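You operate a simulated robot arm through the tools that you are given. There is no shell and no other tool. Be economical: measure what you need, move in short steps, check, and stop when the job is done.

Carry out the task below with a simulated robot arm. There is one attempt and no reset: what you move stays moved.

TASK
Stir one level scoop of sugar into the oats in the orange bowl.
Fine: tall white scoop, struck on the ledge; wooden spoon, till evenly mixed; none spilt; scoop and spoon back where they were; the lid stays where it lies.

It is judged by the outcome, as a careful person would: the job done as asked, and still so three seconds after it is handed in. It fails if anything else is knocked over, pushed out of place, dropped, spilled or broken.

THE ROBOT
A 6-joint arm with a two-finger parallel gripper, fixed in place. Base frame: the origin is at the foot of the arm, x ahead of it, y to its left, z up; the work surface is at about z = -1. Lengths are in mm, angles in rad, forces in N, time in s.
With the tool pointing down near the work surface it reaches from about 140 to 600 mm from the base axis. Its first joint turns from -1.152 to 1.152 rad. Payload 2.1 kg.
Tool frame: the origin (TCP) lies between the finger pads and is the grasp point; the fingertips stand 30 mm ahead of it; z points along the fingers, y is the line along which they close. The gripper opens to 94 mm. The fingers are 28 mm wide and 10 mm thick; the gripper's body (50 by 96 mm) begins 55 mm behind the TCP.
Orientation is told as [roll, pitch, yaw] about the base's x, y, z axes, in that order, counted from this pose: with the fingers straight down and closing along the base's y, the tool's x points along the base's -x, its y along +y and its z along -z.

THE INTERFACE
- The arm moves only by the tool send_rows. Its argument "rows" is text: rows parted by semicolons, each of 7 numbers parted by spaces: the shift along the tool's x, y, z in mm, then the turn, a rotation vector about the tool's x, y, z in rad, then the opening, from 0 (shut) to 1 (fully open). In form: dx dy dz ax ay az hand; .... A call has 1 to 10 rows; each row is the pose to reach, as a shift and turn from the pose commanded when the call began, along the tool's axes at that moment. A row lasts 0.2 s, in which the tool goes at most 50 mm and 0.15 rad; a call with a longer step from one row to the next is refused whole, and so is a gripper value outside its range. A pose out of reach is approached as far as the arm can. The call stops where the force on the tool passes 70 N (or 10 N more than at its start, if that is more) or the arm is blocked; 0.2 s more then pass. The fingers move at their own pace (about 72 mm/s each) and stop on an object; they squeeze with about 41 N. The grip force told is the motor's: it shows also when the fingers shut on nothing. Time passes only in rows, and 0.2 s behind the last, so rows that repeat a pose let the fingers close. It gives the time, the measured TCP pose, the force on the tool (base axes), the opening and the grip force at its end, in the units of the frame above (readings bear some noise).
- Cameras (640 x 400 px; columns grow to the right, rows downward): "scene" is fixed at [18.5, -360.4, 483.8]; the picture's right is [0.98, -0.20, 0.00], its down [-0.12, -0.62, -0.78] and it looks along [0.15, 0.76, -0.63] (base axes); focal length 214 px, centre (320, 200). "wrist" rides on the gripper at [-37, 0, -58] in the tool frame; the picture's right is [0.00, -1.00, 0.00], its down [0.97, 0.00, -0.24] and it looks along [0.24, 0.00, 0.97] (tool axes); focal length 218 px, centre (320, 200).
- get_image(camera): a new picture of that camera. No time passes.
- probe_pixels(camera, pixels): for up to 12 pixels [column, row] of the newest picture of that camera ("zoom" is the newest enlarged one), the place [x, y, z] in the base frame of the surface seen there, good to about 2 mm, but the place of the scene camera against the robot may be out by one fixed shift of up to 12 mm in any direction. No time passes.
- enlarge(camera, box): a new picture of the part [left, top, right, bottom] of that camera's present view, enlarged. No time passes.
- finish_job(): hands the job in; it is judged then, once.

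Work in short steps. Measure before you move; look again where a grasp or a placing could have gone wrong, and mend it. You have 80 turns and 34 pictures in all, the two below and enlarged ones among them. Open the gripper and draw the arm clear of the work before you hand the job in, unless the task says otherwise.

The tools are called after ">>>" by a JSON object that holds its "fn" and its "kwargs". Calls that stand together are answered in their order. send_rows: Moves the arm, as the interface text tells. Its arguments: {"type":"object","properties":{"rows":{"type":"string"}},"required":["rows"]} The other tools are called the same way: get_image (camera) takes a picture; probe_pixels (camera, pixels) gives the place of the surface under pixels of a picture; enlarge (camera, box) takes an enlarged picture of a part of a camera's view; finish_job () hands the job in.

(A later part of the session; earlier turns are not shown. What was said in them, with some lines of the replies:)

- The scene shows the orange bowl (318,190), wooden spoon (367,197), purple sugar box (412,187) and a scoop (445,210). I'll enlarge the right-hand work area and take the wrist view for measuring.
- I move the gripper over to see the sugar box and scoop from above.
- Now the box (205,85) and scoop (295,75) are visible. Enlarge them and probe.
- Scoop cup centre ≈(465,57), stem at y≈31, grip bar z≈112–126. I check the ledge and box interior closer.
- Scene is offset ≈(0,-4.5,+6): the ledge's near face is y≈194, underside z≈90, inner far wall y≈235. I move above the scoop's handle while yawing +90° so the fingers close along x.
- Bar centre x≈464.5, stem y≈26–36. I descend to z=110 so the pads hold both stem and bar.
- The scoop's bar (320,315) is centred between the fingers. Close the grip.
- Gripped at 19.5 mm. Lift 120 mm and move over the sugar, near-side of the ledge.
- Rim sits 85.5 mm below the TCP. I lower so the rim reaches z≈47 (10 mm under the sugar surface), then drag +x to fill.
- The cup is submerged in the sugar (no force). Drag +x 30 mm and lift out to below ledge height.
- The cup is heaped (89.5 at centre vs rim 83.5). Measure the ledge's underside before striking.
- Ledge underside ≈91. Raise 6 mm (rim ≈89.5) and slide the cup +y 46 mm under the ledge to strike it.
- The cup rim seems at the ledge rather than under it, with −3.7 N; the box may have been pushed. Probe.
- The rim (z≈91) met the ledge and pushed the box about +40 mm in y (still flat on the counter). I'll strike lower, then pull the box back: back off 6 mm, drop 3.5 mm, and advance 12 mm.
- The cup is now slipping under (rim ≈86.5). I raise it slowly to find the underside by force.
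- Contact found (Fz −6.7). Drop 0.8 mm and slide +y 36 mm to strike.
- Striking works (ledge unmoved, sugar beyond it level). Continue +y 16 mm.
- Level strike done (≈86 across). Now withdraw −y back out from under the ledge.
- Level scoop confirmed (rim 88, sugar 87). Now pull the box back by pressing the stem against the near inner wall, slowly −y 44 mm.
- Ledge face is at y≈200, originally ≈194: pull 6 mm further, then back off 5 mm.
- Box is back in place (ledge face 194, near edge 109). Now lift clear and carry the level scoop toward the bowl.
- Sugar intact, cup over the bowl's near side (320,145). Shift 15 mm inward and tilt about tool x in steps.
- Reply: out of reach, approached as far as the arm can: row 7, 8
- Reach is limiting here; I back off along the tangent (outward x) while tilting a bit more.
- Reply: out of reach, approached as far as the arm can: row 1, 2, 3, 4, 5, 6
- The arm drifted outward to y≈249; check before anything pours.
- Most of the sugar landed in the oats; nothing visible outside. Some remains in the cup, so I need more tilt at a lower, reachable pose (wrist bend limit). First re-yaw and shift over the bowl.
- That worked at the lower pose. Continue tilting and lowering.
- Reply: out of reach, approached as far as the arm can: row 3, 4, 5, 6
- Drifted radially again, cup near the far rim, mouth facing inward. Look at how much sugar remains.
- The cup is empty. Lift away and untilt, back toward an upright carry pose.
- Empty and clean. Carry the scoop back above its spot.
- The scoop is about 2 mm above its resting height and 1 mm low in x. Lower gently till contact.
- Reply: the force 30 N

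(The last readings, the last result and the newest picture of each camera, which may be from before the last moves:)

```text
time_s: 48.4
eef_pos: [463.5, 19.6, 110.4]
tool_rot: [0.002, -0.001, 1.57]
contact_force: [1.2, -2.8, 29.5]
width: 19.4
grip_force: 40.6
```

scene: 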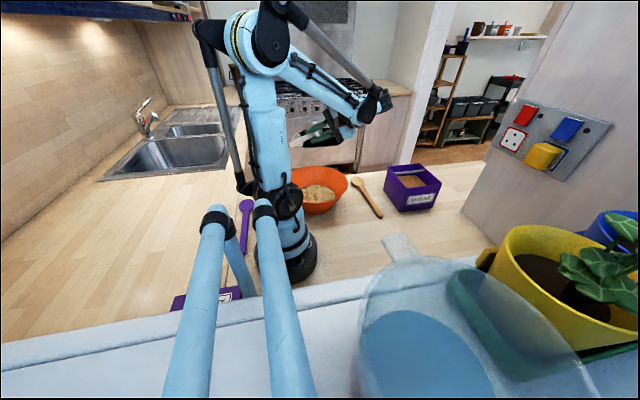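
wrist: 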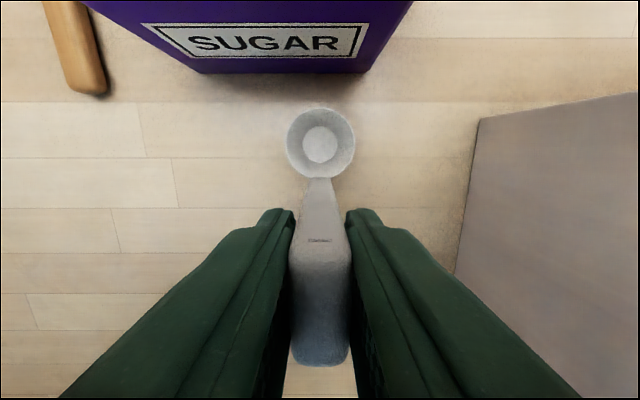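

Firm contact; ease up 0.6 mm, then open slowly and rise.

>>> {"fn": "send_rows", "kwargs": {"rows": "0 0 -0.6 0 0 0 0; 0 0 -0.6 0 0 0 0.25; 0 0 -0.6 0 0 0 0.4; 0 0 -0.6 0 0 0 0.5; 0 0 -0.6 0 0 0 0.5; 0 0 -15 0 0 0 0.5; 0 0 -45 0 0 0 0.5; 0 0 -90 0 0 0 0.5; 0 0 -138 0 0 0 0.5; 0 0 -138 0 0 0 0.5"}}

>>> {"fn": "get_image", "kwargs": {"camera": "wrist"}}

>>> {"fn": "probe_pixels", "kwargs": {"camera": "wrist", "pixels": [[321, 190], [321, 205], [322, 148], [308, 148], [338, 148], [322, 131], [195, 100], [204, 100], [211, 100], [180, 10], [203, 116], [192, 60]]}}

```text
time_s: 50.6
eef_pos: [462.5, 18.0, 250.0]
tool_rot: [0.001, 0.0, 1.569]
contact_force: [-0.1, 0.9, 0.0]
width: 47.1
grip_force: 0.0
```

```text
5 pictures are left
```

wrist: 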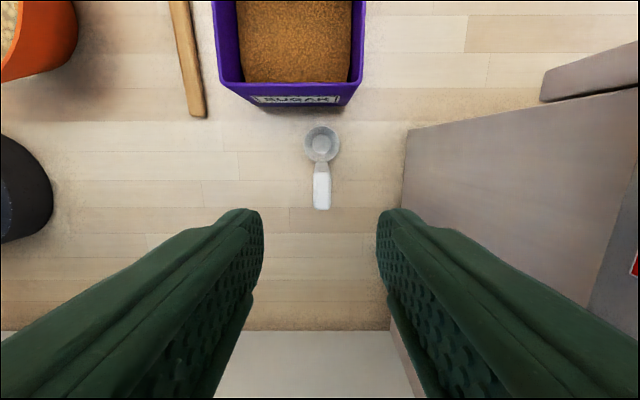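

```text
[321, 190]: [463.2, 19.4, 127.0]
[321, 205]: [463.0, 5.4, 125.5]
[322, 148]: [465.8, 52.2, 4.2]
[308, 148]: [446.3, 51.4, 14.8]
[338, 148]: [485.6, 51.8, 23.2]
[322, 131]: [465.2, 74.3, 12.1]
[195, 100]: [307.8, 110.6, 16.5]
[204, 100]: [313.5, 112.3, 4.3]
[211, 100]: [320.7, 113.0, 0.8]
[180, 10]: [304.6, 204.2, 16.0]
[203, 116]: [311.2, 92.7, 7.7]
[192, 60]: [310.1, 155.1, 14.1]
```

Scoop stands where it was. Now measure the spoon handle edges in this view.

>>> {"fn": "probe_pixels", "kwargs": {"camera": "wrist", "pixels": [[182, 90], [185, 90], [189, 90], [194, 90], [199, 90], [203, 90], [174, 30], [178, 30], [183, 30], [188, 30], [192, 30], [197, 117]]}}

```text
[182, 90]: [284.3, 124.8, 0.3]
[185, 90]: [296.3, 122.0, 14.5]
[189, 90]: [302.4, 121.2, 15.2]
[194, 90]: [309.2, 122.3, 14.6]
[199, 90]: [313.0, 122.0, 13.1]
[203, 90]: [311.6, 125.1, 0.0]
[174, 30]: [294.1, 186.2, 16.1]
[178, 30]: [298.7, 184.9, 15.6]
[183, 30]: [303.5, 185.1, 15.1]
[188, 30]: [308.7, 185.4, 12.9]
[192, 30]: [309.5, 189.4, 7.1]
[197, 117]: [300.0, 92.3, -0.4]
```

Handle centre at y=125 is x≈304.4, angled +0.055 rad. Move above it and descend partway.

>>> {"fn": "send_rows", "kwargs": {"rows": "-15 23 0 0 0 0 0.5; -38 57 0 0 0 -0.02 0.5; -61 92 0 0 0 -0.03 0.5; -84 127 0 0 0 -0.055 0.5; -105.5 159 0 0 0 -0.055 0.5; -105.5 159 40 0 0 -0.055 0.5; -105.5 159 85 0 0 -0.055 0.5; -105.5 159 130 0 0 -0.055 0.5; -105.5 159 160 0 0 -0.055 0.5; -105.5 159 160 0 0 -0.055 0.5"}}

>>> {"fn": "get_image", "kwargs": {"camera": "wrist"}}

>>> {"fn": "probe_pixels", "kwargs": {"camera": "wrist", "pixels": [[300, 200], [310, 200], [320, 200], [330, 200], [340, 200], [300, 150], [310, 150], [320, 150], [330, 150], [340, 150], [320, 100], [320, 250]]}}

```text
time_s: 52.8
eef_pos: [303.7, 124.8, 86.3]
tool_rot: [-0.001, 0.001, 1.624]
contact_force: [0.5, 0.9, -0.1]
width: 47.0
grip_force: 0.1
```

```text
4 pictures are left
```

wrist: 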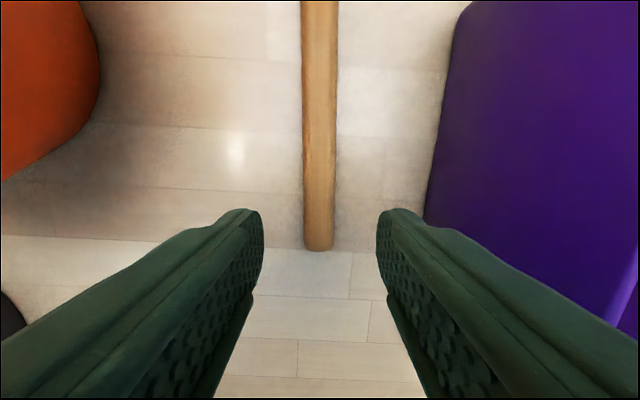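

```text
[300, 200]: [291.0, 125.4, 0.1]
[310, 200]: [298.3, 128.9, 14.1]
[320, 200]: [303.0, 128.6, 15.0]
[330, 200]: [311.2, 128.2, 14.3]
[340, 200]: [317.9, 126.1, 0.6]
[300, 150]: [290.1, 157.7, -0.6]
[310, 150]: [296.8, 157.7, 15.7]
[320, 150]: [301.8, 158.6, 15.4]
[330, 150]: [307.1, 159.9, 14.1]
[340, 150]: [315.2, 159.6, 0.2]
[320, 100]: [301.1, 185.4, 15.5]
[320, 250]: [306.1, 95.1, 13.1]
```

Aligned over the handle (319,200). Descend.

>>> {"fn": "send_rows", "kwargs": {"rows": "0 0 25 0 0 0 0.5; 0 0 45 0 0 0 0.5; 0 0 51 0 0 0 0.5; 0 0 54 0 0 0 0.5; 0 0 54 0 0 0 0.5"}}

```text
time_s: 54.0
eef_pos: [305.6, 124.5, 33.1]
tool_rot: [0.001, 0.0, 1.625]
contact_force: [-0.2, 0.9, -1.0]
width: 47.2
grip_force: 0.1
```

>>> {"fn": "send_rows", "kwargs": {"rows": "0 0 1 0 0 0 0.3; 0 0 1 0 0 0 0.1; 0 0 1 0 0 0 0; 0 0 1 0 0 0 0; 0 0 1 0 0 0 0"}}

>>> {"fn": "send_rows", "kwargs": {"rows": "0 0 -10 0 0 0 0; 0 0 -40 0 0 0 0; 0 0 -80 0 0 0 0; 0 0 -120 0 0 0 0; 0 0 -160 0 0 0 0; 0 0 -190 0 0 0 0; 0 0 -190 0 0 0 0"}}

```text
time_s: 55.2
eef_pos: [305.1, 123.9, 31.9]
tool_rot: [-0.001, 0.001, 1.625]
contact_force: [0.2, -0.3, 0.2]
width: 18.8
grip_force: 41.2
```

```text
time_s: 56.8
eef_pos: [304.0, 125.9, 224.9]
tool_rot: [0.001, 0.001, 1.624]
contact_force: [-0.2, 0.8, -0.3]
width: 18.9
grip_force: 41.2
```

Spoon held and lifted. For reachability I'll stir with the spoon pointing about −30° azimuth. Raise and yaw first, over clear space.

>>> {"fn": "send_rows", "kwargs": {"rows": "0 0 -15 0 0 0.143 0; 0 0 -30 0 0 0.286 0; 0 0 -45 0 0 0.429 0; 0 0 -60 0 0 0.572 0; 0 0 -75 0 0 0.715 0; 0 0 -78 0 0 0.858 0; 0 0 -78 0 0 1.001 0; 0 0 -78 0 0 1.144 0; 0 0 -78 0 0 1.287 0; 0 0 -78 0 0 1.43 0"}}

>>> {"fn": "send_rows", "kwargs": {"rows": "0 0 0 0 0 0.143 0; 0 0 0 0 0 0.286 0; 0 0 0 0 0 0.429 0; 0 0 0 0 0 0.572 0; 0 0 0 0 0 0.715 0; 0 0 0 0 0 0.715 0"}}

>>> {"fn": "send_rows", "kwargs": {"rows": "0 0 0 0 0.13 0 0; 0 0 0 0 0.26 0 0; 0 0 0 0 0.39 0 0; 0 0 0 0 0.52 0 0; 0 0 0 0 0.65 0 0; 0 0 0 0 0.78 0 0; 0 0 0 0 0.9 0 0; 0 0 0 0 0.9 0 0"}}

```text
time_s: 59.0
eef_pos: [305.3, 125.1, 302.3]
tool_rot: [-0.003, 0.0, 0.193]
contact_force: [0.4, -0.9, -0.7]
width: 18.5
grip_force: 41.2
```

```text
time_s: 60.4
eef_pos: [305.3, 124.3, 302.3]
tool_rot: [0.0, 0.001, -0.521]
contact_force: [0.3, 0.6, -0.8]
width: 18.8
grip_force: 41.1
```

```text
time_s: 62.2
eef_pos: [287.1, 204.6, 298.9]
tool_rot: [0.062, 0.768, -0.521]
contact_force: [0.4, 0.3, -0.4]
width: 18.7
grip_force: 41.2
out of reach, approached as far as the arm can: row 5, 6, 7, 8
```

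The arm clamped at tilt ≈0.77; moving over the bowl gives a freer wrist. Move there at the same height.

>>> {"fn": "send_rows", "kwargs": {"rows": "19 -9 18 0 0 0 0; 42 -20 41 0 0 0 0; 66 -31 64 0 0 0 0; 90 -42 87 0 0 0 0; 114 -53 110 0 0 0 0; 138 -64 134 0 0 0 0; 162 -75 157 0 0 0 0; 180 -83 174 0 0 0 0; 190 -88 185 0 0 0 0; 190 -88 185 0 0 0 0"}}

```text
time_s: 64.4
eef_pos: [18.6, 269.1, 293.5]
tool_rot: [0.061, 0.765, -0.52]
contact_force: [-0.6, -0.1, -1.1]
width: 19.2
grip_force: 41.1
```

>>> {"fn": "send_rows", "kwargs": {"rows": "0 0 0 0 0.13 0 0; -9 -5 6 0 0.13 0 0; -25 -8 22 0 0.13 0 0; -40 -9.6 36 0 0.13 0 0; -56 -9.6 40 0 0.13 0 0; -56 -9.6 40 0 0.13 0 0"}}

>>> {"fn": "get_image", "kwargs": {"camera": "wrist"}}

```text
time_s: 65.8
eef_pos: [24.5, 257.7, 223.8]
tool_rot: [0.07, 0.895, -0.508]
contact_force: [0.1, 0.1, -0.7]
width: 18.9
grip_force: 40.8
```

```text
3 pictures are left
```

wrist: 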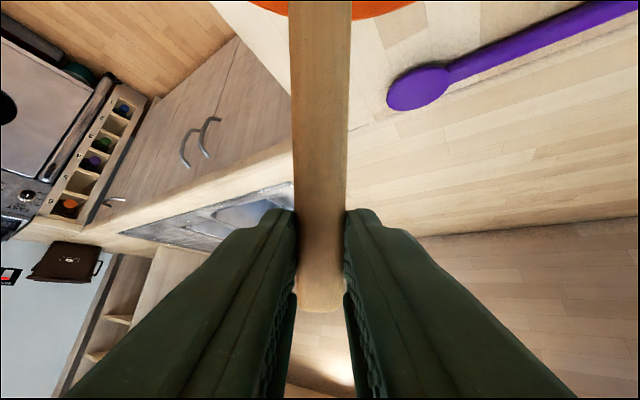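

>>> {"fn": "probe_pixels", "kwargs": {"camera": "wrist", "pixels": [[320, 5], [320, 60], [320, 120], [320, 180], [320, 220], [320, 295], [330, 8], [355, 10]]}}

```text
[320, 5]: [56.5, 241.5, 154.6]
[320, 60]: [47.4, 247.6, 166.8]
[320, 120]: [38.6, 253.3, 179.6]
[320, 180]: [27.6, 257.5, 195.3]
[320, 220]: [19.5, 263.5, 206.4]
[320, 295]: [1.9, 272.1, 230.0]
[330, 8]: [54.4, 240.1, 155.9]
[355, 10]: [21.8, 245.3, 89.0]
```

Spoon line measured; tip ≈(110,210,70) over the bowl centre. Lower 46 mm into the oats, watching force.

>>> {"fn": "send_rows", "kwargs": {"rows": "-8 0 6 0 0 0 0; -16 0 13 0 0 0 0; -23 0 18.5 0 0 0 0; -28 0 22.5 0 0 0 0; -32 0 26 0 0 0 0; -35.5 0 29 0 0 0 0; -35.5 0 29 0 0 0 0"}}

```text
time_s: 67.4
eef_pos: [25.1, 259.1, 180.7]
tool_rot: [0.069, 0.898, -0.507]
contact_force: [-5.1, 2.7, 15.9]
width: 18.6
grip_force: 40.7
```

Floor contact (16 N up): raise 6 mm, centre, and make a first small circle of radius 12.

>>> {"fn": "send_rows", "kwargs": {"rows": "4.7 0 -3.8 0 0 0 0; -7.9 -4 -19.3 0 0 0 0; -5.7 4.5 -16.6 0 0 0 0; -0.3 8 -10 0 0 0 0; 5 4.5 -3.4 0 0 0 0; 7.2 -4 -0.7 0 0 0 0; 5 -12.5 -3.4 0 0 0 0; -0.3 -16 -10 0 0 0 0; -5.7 -12.5 -16.6 0 0 0 0; -0.3 -4 -10 0 0 0 0"}}

```text
time_s: 69.6
eef_pos: [29.9, 252.4, 185.5]
tool_rot: [0.07, 0.896, -0.508]
contact_force: [-0.4, -0.8, -1.0]
width: 19.2
grip_force: 40.8
```

No side force. Circle of radius 20.

>>> {"fn": "send_rows", "kwargs": {"rows": "-12.6 0 -15.5 0 0 0 0; -9.6 12.9 -11.9 0 0 0 0; -2.2 19.7 -2.7 0 0 0 0; 6.3 17.3 7.8 0 0 0 0; 11.8 6.8 14.6 0 0 0 0; 11.8 6.8 14.6 0 0 0 0"}}

>>> {"fn": "send_rows", "kwargs": {"rows": "0 -13.6 0 0 0 0 0; -5.5 -24.1 -6.8 0 0 0 0; -14 -26.5 -17.3 0 0 0 0; -14 -26.5 -17.3 0 0 0 0"}}

>>> {"fn": "send_rows", "kwargs": {"rows": "-7.4 6.8 -9.2 0 0 0 0; -10.4 19.7 -12.8 0 0 0 0; -10.4 19.7 -12.8 0 0 0 0; -7.4 32.6 -9.2 0 0 0 0; 0 39.4 0 0 0 0 0; 8.5 37 10.5 0 0 0 0; 14 26.5 17.3 0 0 0 0; 14 12.9 17.3 0 0 0 0; 8.5 2.4 10.5 0 0 0 0; 2.2 19.7 2.7 0 0 0 0"}}

>>> {"fn": "enlarge", "kwargs": {"camera": "scene", "box": [270, 155, 370, 225]}}

```text
time_s: 71.0
eef_pos: [16.5, 265.5, 182.9]
tool_rot: [0.07, 0.893, -0.507]
contact_force: [0.5, 0.0, -0.2]
width: 18.5
grip_force: 41.2
```

```text
time_s: 72.0
eef_pos: [22.2, 232.7, 184.3]
tool_rot: [0.07, 0.897, -0.507]
contact_force: [-0.9, 0.8, -0.8]
width: 19.0
grip_force: 41.2
```

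```text
time_s: 74.2
eef_pos: [30.8, 252.5, 185.6]
tool_rot: [0.071, 0.895, -0.508]
contact_force: [0.2, -0.5, -1.3]
width: 18.9
grip_force: 40.9
```

```text
5.71 times, centred on (320, 190) of scene
```

zoom: 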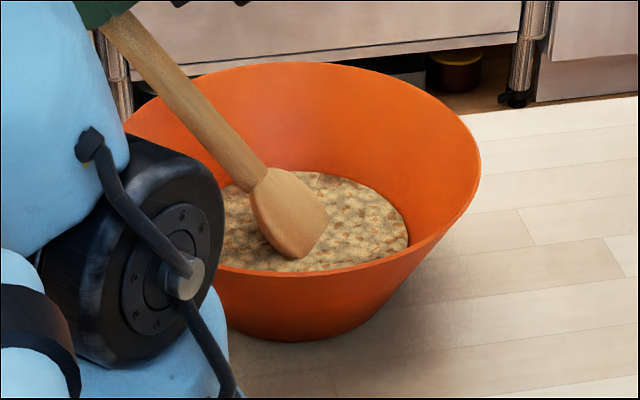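

Sugar is dispersing but still speckled. Check tip position relative to the oats disc.

>>> {"fn": "probe_pixels", "kwargs": {"camera": "zoom", "pixels": [[300, 255], [325, 218], [270, 195], [405, 240], [320, 175], [225, 230], [330, 268], [380, 200], [250, 262]]}}

```text
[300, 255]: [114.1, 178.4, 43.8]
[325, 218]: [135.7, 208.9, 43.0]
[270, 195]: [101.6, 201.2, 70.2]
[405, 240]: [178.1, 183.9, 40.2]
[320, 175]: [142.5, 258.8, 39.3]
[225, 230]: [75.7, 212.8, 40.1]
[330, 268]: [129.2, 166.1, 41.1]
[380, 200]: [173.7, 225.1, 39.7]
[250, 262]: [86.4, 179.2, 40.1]
```

Tip is near the oats' centre (oats radius ≈60). Widen to radius 30 circles.

>>> {"fn": "send_rows", "kwargs": {"rows": "-18.9 0 -23.3 0 0 0 0; -15.3 17.6 -18.9 0 0 0 0; -5.8 28.5 -7.2 0 0 0 0; 5.8 28.5 7.2 0 0 0 0; 15.3 17.6 18.9 0 0 0 0; 18.9 0 23.3 0 0 0 0; 15.3 -17.6 18.9 0 0 0 0; 5.8 -28.5 7.2 0 0 0 0; -5.8 -28.5 -7.2 0 0 0 0; -15.3 -17.6 -18.9 0 0 0 0"}}

>>> {"fn": "send_rows", "kwargs": {"rows": "-3.6 17.6 -4.4 0 0 0 0; 0 35.2 0 0 0 0 0; 9.5 46.1 11.7 0 0 0 0; 21.1 46.1 26.1 0 0 0 0; 30.6 35.2 37.8 0 0 0 0; 34.2 17.6 42.2 0 0 0 0; 30.6 0 37.8 0 0 0 0; 21.1 -10.9 26.1 0 0 0 0; 9.5 -10.9 11.7 0 0 0 0; 0 0 0 0 0 0 0"}}

>>> {"fn": "send_rows", "kwargs": {"rows": "-3.6 17.6 -4.4 0 0 0 0; 0 35.2 0 0 0 0 0; 9.5 46.1 11.7 0 0 0 0; 21.1 46.1 26.1 0 0 0 0; 30.6 35.2 37.8 0 0 0 0; 34.2 17.6 42.2 0 0 0 0; 30.6 0 37.8 0 0 0 0; 21.1 -10.9 26.1 0 0 0 0; 9.5 -10.9 11.7 0 0 0 0; 15.3 17.6 18.9 0 0 0 0"}}

>>> {"fn": "send_rows", "kwargs": {"rows": "-12.6 0 -15.5 0 0 0 0; -9.6 12.9 -11.9 0 0 0 0; -2.2 19.7 -2.7 0 0 0 0; 6.3 17.3 7.8 0 0 0 0; 11.8 6.8 14.6 0 0 0 0; 11.8 -6.8 14.6 0 0 0 0; 6.3 -17.3 7.8 0 0 0 0; -2.2 -19.7 -2.7 0 0 0 0; -9.6 -12.9 -11.9 0 0 0 0; 0 0 0 0 0 0 0"}}

```text
time_s: 76.4
eef_pos: [38.9, 223.8, 186.0]
tool_rot: [0.073, 0.898, -0.506]
contact_force: [-0.6, 1.4, 0.7]
width: 18.9
grip_force: 40.9
```

```text
time_s: 78.6
eef_pos: [39.0, 222.7, 185.1]
tool_rot: [0.069, 0.895, -0.509]
contact_force: [-0.3, -0.3, -0.7]
width: 18.8
grip_force: 41.1
```

```text
time_s: 80.8
eef_pos: [29.4, 250.6, 184.6]
tool_rot: [0.07, 0.895, -0.508]
contact_force: [-0.4, -0.5, -1.7]
width: 18.9
grip_force: 41.7
```

```text
time_s: 83.0
eef_pos: [30.0, 253.0, 186.5]
tool_rot: [0.07, 0.896, -0.508]
contact_force: [-0.6, 0.2, -0.4]
width: 18.8
grip_force: 41.0
```

Another set of circles (r=30, r=20, r=10).

>>> {"fn": "send_rows", "kwargs": {"rows": "-18.9 0 -23.3 0 0 0 0; -15.3 17.6 -18.9 0 0 0 0; -5.8 28.5 -7.2 0 0 0 0; 5.8 28.5 7.2 0 0 0 0; 15.3 17.6 18.9 0 0 0 0; 18.9 0 23.3 0 0 0 0; 15.3 -17.6 18.9 0 0 0 0; 5.8 -28.5 7.2 0 0 0 0; -5.8 -28.5 -7.2 0 0 0 0; -15.3 -17.6 -18.9 0 0 0 0"}}

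>>> {"fn": "send_rows", "kwargs": {"rows": "-3.6 17.6 -4.4 0 0 0 0; 0 35.2 0 0 0 0 0; 9.5 46.1 11.7 0 0 0 0; 21.1 46.1 26.1 0 0 0 0; 30.6 35.2 37.8 0 0 0 0; 34.2 17.6 42.2 0 0 0 0; 30.6 0 37.8 0 0 0 0; 21.1 -10.9 26.1 0 0 0 0; 9.5 -10.9 11.7 0 0 0 0; 15.3 17.6 18.9 0 0 0 0"}}

>>> {"fn": "send_rows", "kwargs": {"rows": "-12.6 0 -15.5 0 0 0 0; -9.6 -12.9 -11.9 0 0 0 0; -2.2 -19.7 -2.7 0 0 0 0; 6.3 -17.3 7.8 0 0 0 0; 11.8 -6.8 14.6 0 0 0 0; 11.8 6.8 14.6 0 0 0 0; 6.3 17.3 7.8 0 0 0 0; -2.2 19.7 -2.7 0 0 0 0; -9.6 12.9 -11.9 0 0 0 0; 0 0 0 0 0 0 0"}}

>>> {"fn": "send_rows", "kwargs": {"rows": "-7.5 0 -9.3 0 0 0 0; -3.8 -10.4 -4.7 0 0 0 0; 3.8 -10.4 4.7 0 0 0 0; 7.5 0 9.3 0 0 0 0; 3.8 10.4 4.7 0 0 0 0; -3.8 10.4 -4.7 0 0 0 0; -7.5 0 -9.3 0 0 0 0; 0 -12 0 0 0 0 0; 0 12 0 0 0 0 0; 0 0 0 0 0 0 0"}}

>>> {"fn": "enlarge", "kwargs": {"camera": "scene", "box": [270, 155, 370, 225]}}

```text
time_s: 85.2
eef_pos: [41.1, 222.9, 185.1]
tool_rot: [0.072, 0.897, -0.506]
contact_force: [-1.6, 2.1, 1.5]
width: 18.6
grip_force: 41.4
```

```text
time_s: 87.4
eef_pos: [30.9, 251.7, 185.6]
tool_rot: [0.069, 0.895, -0.509]
contact_force: [0.0, 0.0, 0.2]
width: 19.0
grip_force: 40.9
```

```text
time_s: 89.6
eef_pos: [29.3, 250.0, 186.5]
tool_rot: [0.069, 0.895, -0.509]
contact_force: [0.1, 0.2, -0.9]
width: 18.7
grip_force: 40.3
```

```text
time_s: 91.8
eef_pos: [29.8, 251.2, 184.2]
tool_rot: [0.071, 0.896, -0.509]
contact_force: [0.8, 0.1, -0.6]
width: 18.6
grip_force: 41.0
```

```text
5.71 times, centred on (320, 190) of scene
```

zoom: 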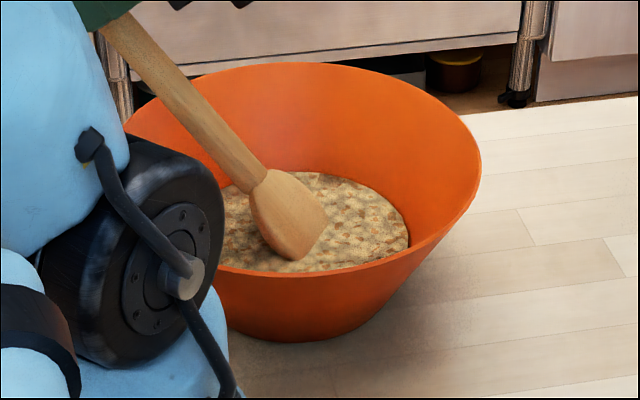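

Evenly mixed now and bowl in place. One more gentle r=20 loop, then lift the spoon out.

>>> {"fn": "send_rows", "kwargs": {"rows": "-12.6 0 -15.5 0 0 0 0; -9.6 12.9 -11.9 0 0 0 0; -2.2 19.7 -2.7 0 0 0 0; 6.3 17.3 7.8 0 0 0 0; 11.8 6.8 14.6 0 0 0 0; 11.8 -6.8 14.6 0 0 0 0; 6.3 -17.3 7.8 0 0 0 0; -2.2 -19.7 -2.7 0 0 0 0; -9.6 -12.9 -11.9 0 0 0 0; 0 0 0 0 0 0 0"}}

>>> {"fn": "send_rows", "kwargs": {"rows": "6 0 -5 0 0 0 0; 16 0 -13 0 0 0 0; 28 0 -22 0 0 0 0; 40 0 -32 0 0 0 0; 54 0 -43 0 0 0 0; 68 0 -55 0 0 0 0; 82 0 -66 0 0 0 0; 86 0 -69 0 -0.06 0 0; 86 0 -69 0 -0.13 0 0; 86 0 -69 0 -0.13 0 0"}}

>>> {"fn": "send_rows", "kwargs": {"rows": "-19 9 -18 0 0 0 0; -42 20 -41 0 0 0 0; -66 31 -64 0 0 0 0; -90 42 -87 0 0 0 0; -114 53 -110 0 0 0 0; -138 64 -134 0 0 0 0; -162 75 -157 0 0 0 0; -180 83 -174 0 0 0 0; -186 86 -181 0 0 0 0; -186 86 -181 0 0 0 0"}}

```text
time_s: 94.0
eef_pos: [30.9, 252.5, 186.3]
tool_rot: [0.07, 0.896, -0.507]
contact_force: [-0.8, -0.1, -0.7]
width: 18.6
grip_force: 40.8
```

```text
time_s: 96.2
eef_pos: [28.3, 247.0, 295.6]
tool_rot: [0.061, 0.763, -0.522]
contact_force: [0.6, 0.4, -0.3]
width: 18.8
grip_force: 40.9
```

```text
time_s: 98.4
eef_pos: [289.3, 194.6, 300.4]
tool_rot: [0.071, 0.756, -0.521]
contact_force: [0.5, 0.6, -0.3]
width: 18.6
grip_force: 40.9
out of reach, approached as far as the arm can: row 8, 9, 10
```

Untilt in place.

>>> {"fn": "send_rows", "kwargs": {"rows": "0 0 0 0 -0.13 0 0; 0 0 0 0 -0.26 0 0; 0 0 0 0 -0.39 0 0; 0 0 0 0 -0.52 0 0; 0 0 0 0 -0.65 0 0; 0 0 0 0 -0.756 0 0; 0 0 0 0 -0.756 0 0"}}

```text
time_s: 100.0
eef_pos: [288.4, 194.1, 300.2]
tool_rot: [0.043, 0.01, -0.562]
contact_force: [1.4, 0.0, -0.6]
width: 18.9
grip_force: 40.8
```

>>> {"fn": "send_rows", "kwargs": {"rows": "0 0 0 0.043 -0.01 0 0; 0 0 0 0.043 -0.01 0 0"}}

>>> {"fn": "send_rows", "kwargs": {"rows": "0 0 0 0 0 -0.145 0; 0 0 0 0 0 -0.29 0; 0 0 0 0 0 -0.435 0; 0 0 0 0 0 -0.58 0; 0 0 0 0 0 -0.725 0; 0 0 0 0 0 -0.87 0; 0 0 0 0 0 -1.015 0; 0 0 0 0 0 -1.16 0; 0 0 0 0 0 -1.305 0; 0 0 0 0 0 -1.45 0"}}

>>> {"fn": "send_rows", "kwargs": {"rows": "0 0 0 0 0 -0.145 0; 0 0 0 0 0 -0.29 0; 0 0 0 0 0 -0.435 0; 0 0 0 0 0 -0.58 0; 0 0 0 0 0 -0.725 0; 0 0 0 0 0 -0.737 0; 0 0 0 0 0 -0.737 0"}}

```text
time_s: 100.6
eef_pos: [288.3, 194.9, 300.6]
tool_rot: [-0.002, 0.0, -0.563]
contact_force: [-0.1, 0.3, -1.3]
width: 18.9
grip_force: 41.0
```

```text
time_s: 102.8
eef_pos: [290.1, 193.6, 299.5]
tool_rot: [0.0, 0.0, 0.891]
contact_force: [-0.1, -0.7, 0.3]
width: 18.7
grip_force: 41.1
```

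```text
time_s: 104.4
eef_pos: [288.2, 195.0, 299.5]
tool_rot: [0.001, -0.002, 1.625]
contact_force: [-0.2, 0.0, 0.2]
width: 18.9
grip_force: 40.4
```

Move back above the spoon's spot and lower to ~12 mm above its rest.

>>> {"fn": "send_rows", "kwargs": {"rows": "24 -4 0 0 0 0 0; 48 -8 0 0 0 0 0; 70.3 -12 0 0 0 0 0; 70.3 -12 45 0 0 0 0; 70.3 -12 90 0 0 0 0; 70.3 -12 135 0 0 0 0; 70.3 -12 180 0 0 0 0; 70.3 -12 225 0 0 0 0; 70.3 -12 256 0 0 0 0; 70.3 -12 256 0 0 0 0"}}

>>> {"fn": "get_image", "kwargs": {"camera": "wrist"}}

>>> {"fn": "probe_pixels", "kwargs": {"camera": "wrist", "pixels": [[320, 5], [320, 60], [320, 120], [320, 180], [320, 240], [320, 280], [300, 60], [340, 60], [250, 60], [400, 60], [310, 5], [330, 5]]}}

```text
time_s: 106.6
eef_pos: [303.0, 122.7, 44.2]
tool_rot: [-0.001, -0.002, 1.624]
contact_force: [-0.7, -0.1, -0.5]
width: 18.9
grip_force: 40.6
```

```text
0 pictures are left
```

wrist: 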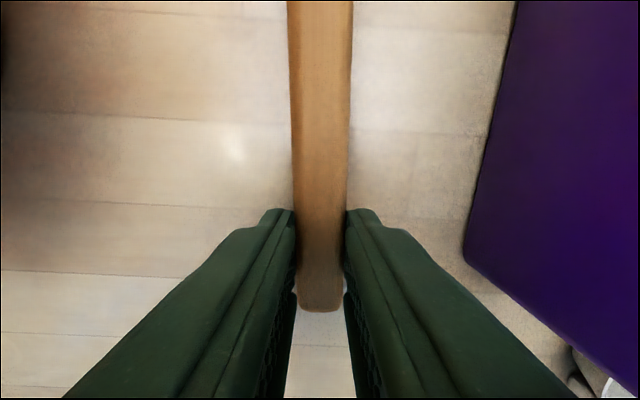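

```text
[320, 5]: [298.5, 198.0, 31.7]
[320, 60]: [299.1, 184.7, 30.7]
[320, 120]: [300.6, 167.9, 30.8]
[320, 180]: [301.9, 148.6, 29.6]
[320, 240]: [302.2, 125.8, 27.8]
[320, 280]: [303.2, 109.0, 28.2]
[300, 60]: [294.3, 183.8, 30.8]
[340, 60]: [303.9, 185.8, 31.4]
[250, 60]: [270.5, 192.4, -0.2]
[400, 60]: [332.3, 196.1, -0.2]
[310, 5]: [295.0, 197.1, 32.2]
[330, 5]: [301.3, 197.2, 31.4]
```

Spoon is pitched ~0.04 rad head-up and ~1.5 mm off; correct both and lower.

>>> {"fn": "send_rows", "kwargs": {"rows": "-1.4 -1.8 0 0 0.035 0 0; -1.4 -1.8 5 0 0.035 0 0; -1.4 -1.8 9 0 0.035 0 0; -1.4 -1.8 11 0 0.035 0 0; -1.4 -1.8 11 0 0.035 0 0"}}

>>> {"fn": "send_rows", "kwargs": {"rows": "0 0 0.5 0 0 0 0; 0 0 1 0 0 0 0; 0 0 1 0 0 0 0"}}

```text
time_s: 107.8
eef_pos: [305.2, 126.1, 32.9]
tool_rot: [-0.001, 0.033, 1.624]
contact_force: [-0.6, 0.0, -0.3]
width: 18.5
grip_force: 41.1
```

```text
time_s: 108.6
eef_pos: [306.2, 127.4, 31.3]
tool_rot: [0.001, 0.033, 1.625]
contact_force: [-0.4, 0.2, 0.1]
width: 18.8
grip_force: 41.2
```

>>> {"fn": "send_rows", "kwargs": {"rows": "1.5 0.5 0 0 0 0 0; 1.5 0.5 0.7 0 0 0 0; 1.5 0.5 0.7 0 0 0 0"}}

```text
time_s: 109.4
eef_pos: [305.5, 124.8, 32.0]
tool_rot: [-0.003, 0.034, 1.627]
contact_force: [-0.1, 0.5, 3.0]
width: 18.7
grip_force: 40.9
```

Light contact (3 N) at the original pose (305,124.8,32). Release gently and rise.

>>> {"fn": "send_rows", "kwargs": {"rows": "0 0 0 0 0 0 0.22; 0 0 0 0 0 0 0.3; 0 0 0 0 0 0 0.45; 0 0 0 0 0 0 0.5; 0 0 0 0 0 0 0.5; 0 0 -20 0 0 0 0.5; 0 0 -60 0 0 0 0.5; 0 0 -105 0 0 0 0.5; 0 0 -150 0 0 0 0.5; 0 0 -195 0 0 0 0.5"}}

>>> {"fn": "send_rows", "kwargs": {"rows": "0 0 -40 0 0 0 0.5; 0 0 -80 0 0 0 0.5; 0 0 -110 0 0 0 0.5; 40 0 -110 0 0 0 0.7; 60 0 -110 0 0 0 0.7; 60 0 -110 0 0 0 0.7"}}

```text
time_s: 111.6
eef_pos: [306.6, 131.4, 227.8]
tool_rot: [0.0, 0.032, 1.626]
contact_force: [0.8, 0.0, -0.4]
width: 47.1
grip_force: 0.1
```

```text
time_s: 113.0
eef_pos: [307.5, 75.9, 338.1]
tool_rot: [-0.001, 0.033, 1.625]
contact_force: [0.1, 0.0, -0.6]
width: 66.1
grip_force: 0.0
```

Everything is back and the arm is clear; handing in.

>>> {"fn": "finish_job", "kwargs": {}}

```text
The job is handed in.
```

I stirred one level scoop of sugar into the oats until it looked evenly mixed, but I knocked the sugar box about 40 mm along the way. The cup's rim caught the ledge during the strike and pushed the box back. I then pulled it back, and its edges measured within about 2 mm of where they started.

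- **Sugar:** the scoop was struck level on the ledge and emptied into the bowl. I saw no sugar outside the bowl in the pictures.
- **Scoop:** it stands where it was, measured after I let go of it.
- **Wooden spoon:** I set it down at the position I picked it up from. I had no pictures left to check it after letting go.
- **Lid:** I did not touch it.
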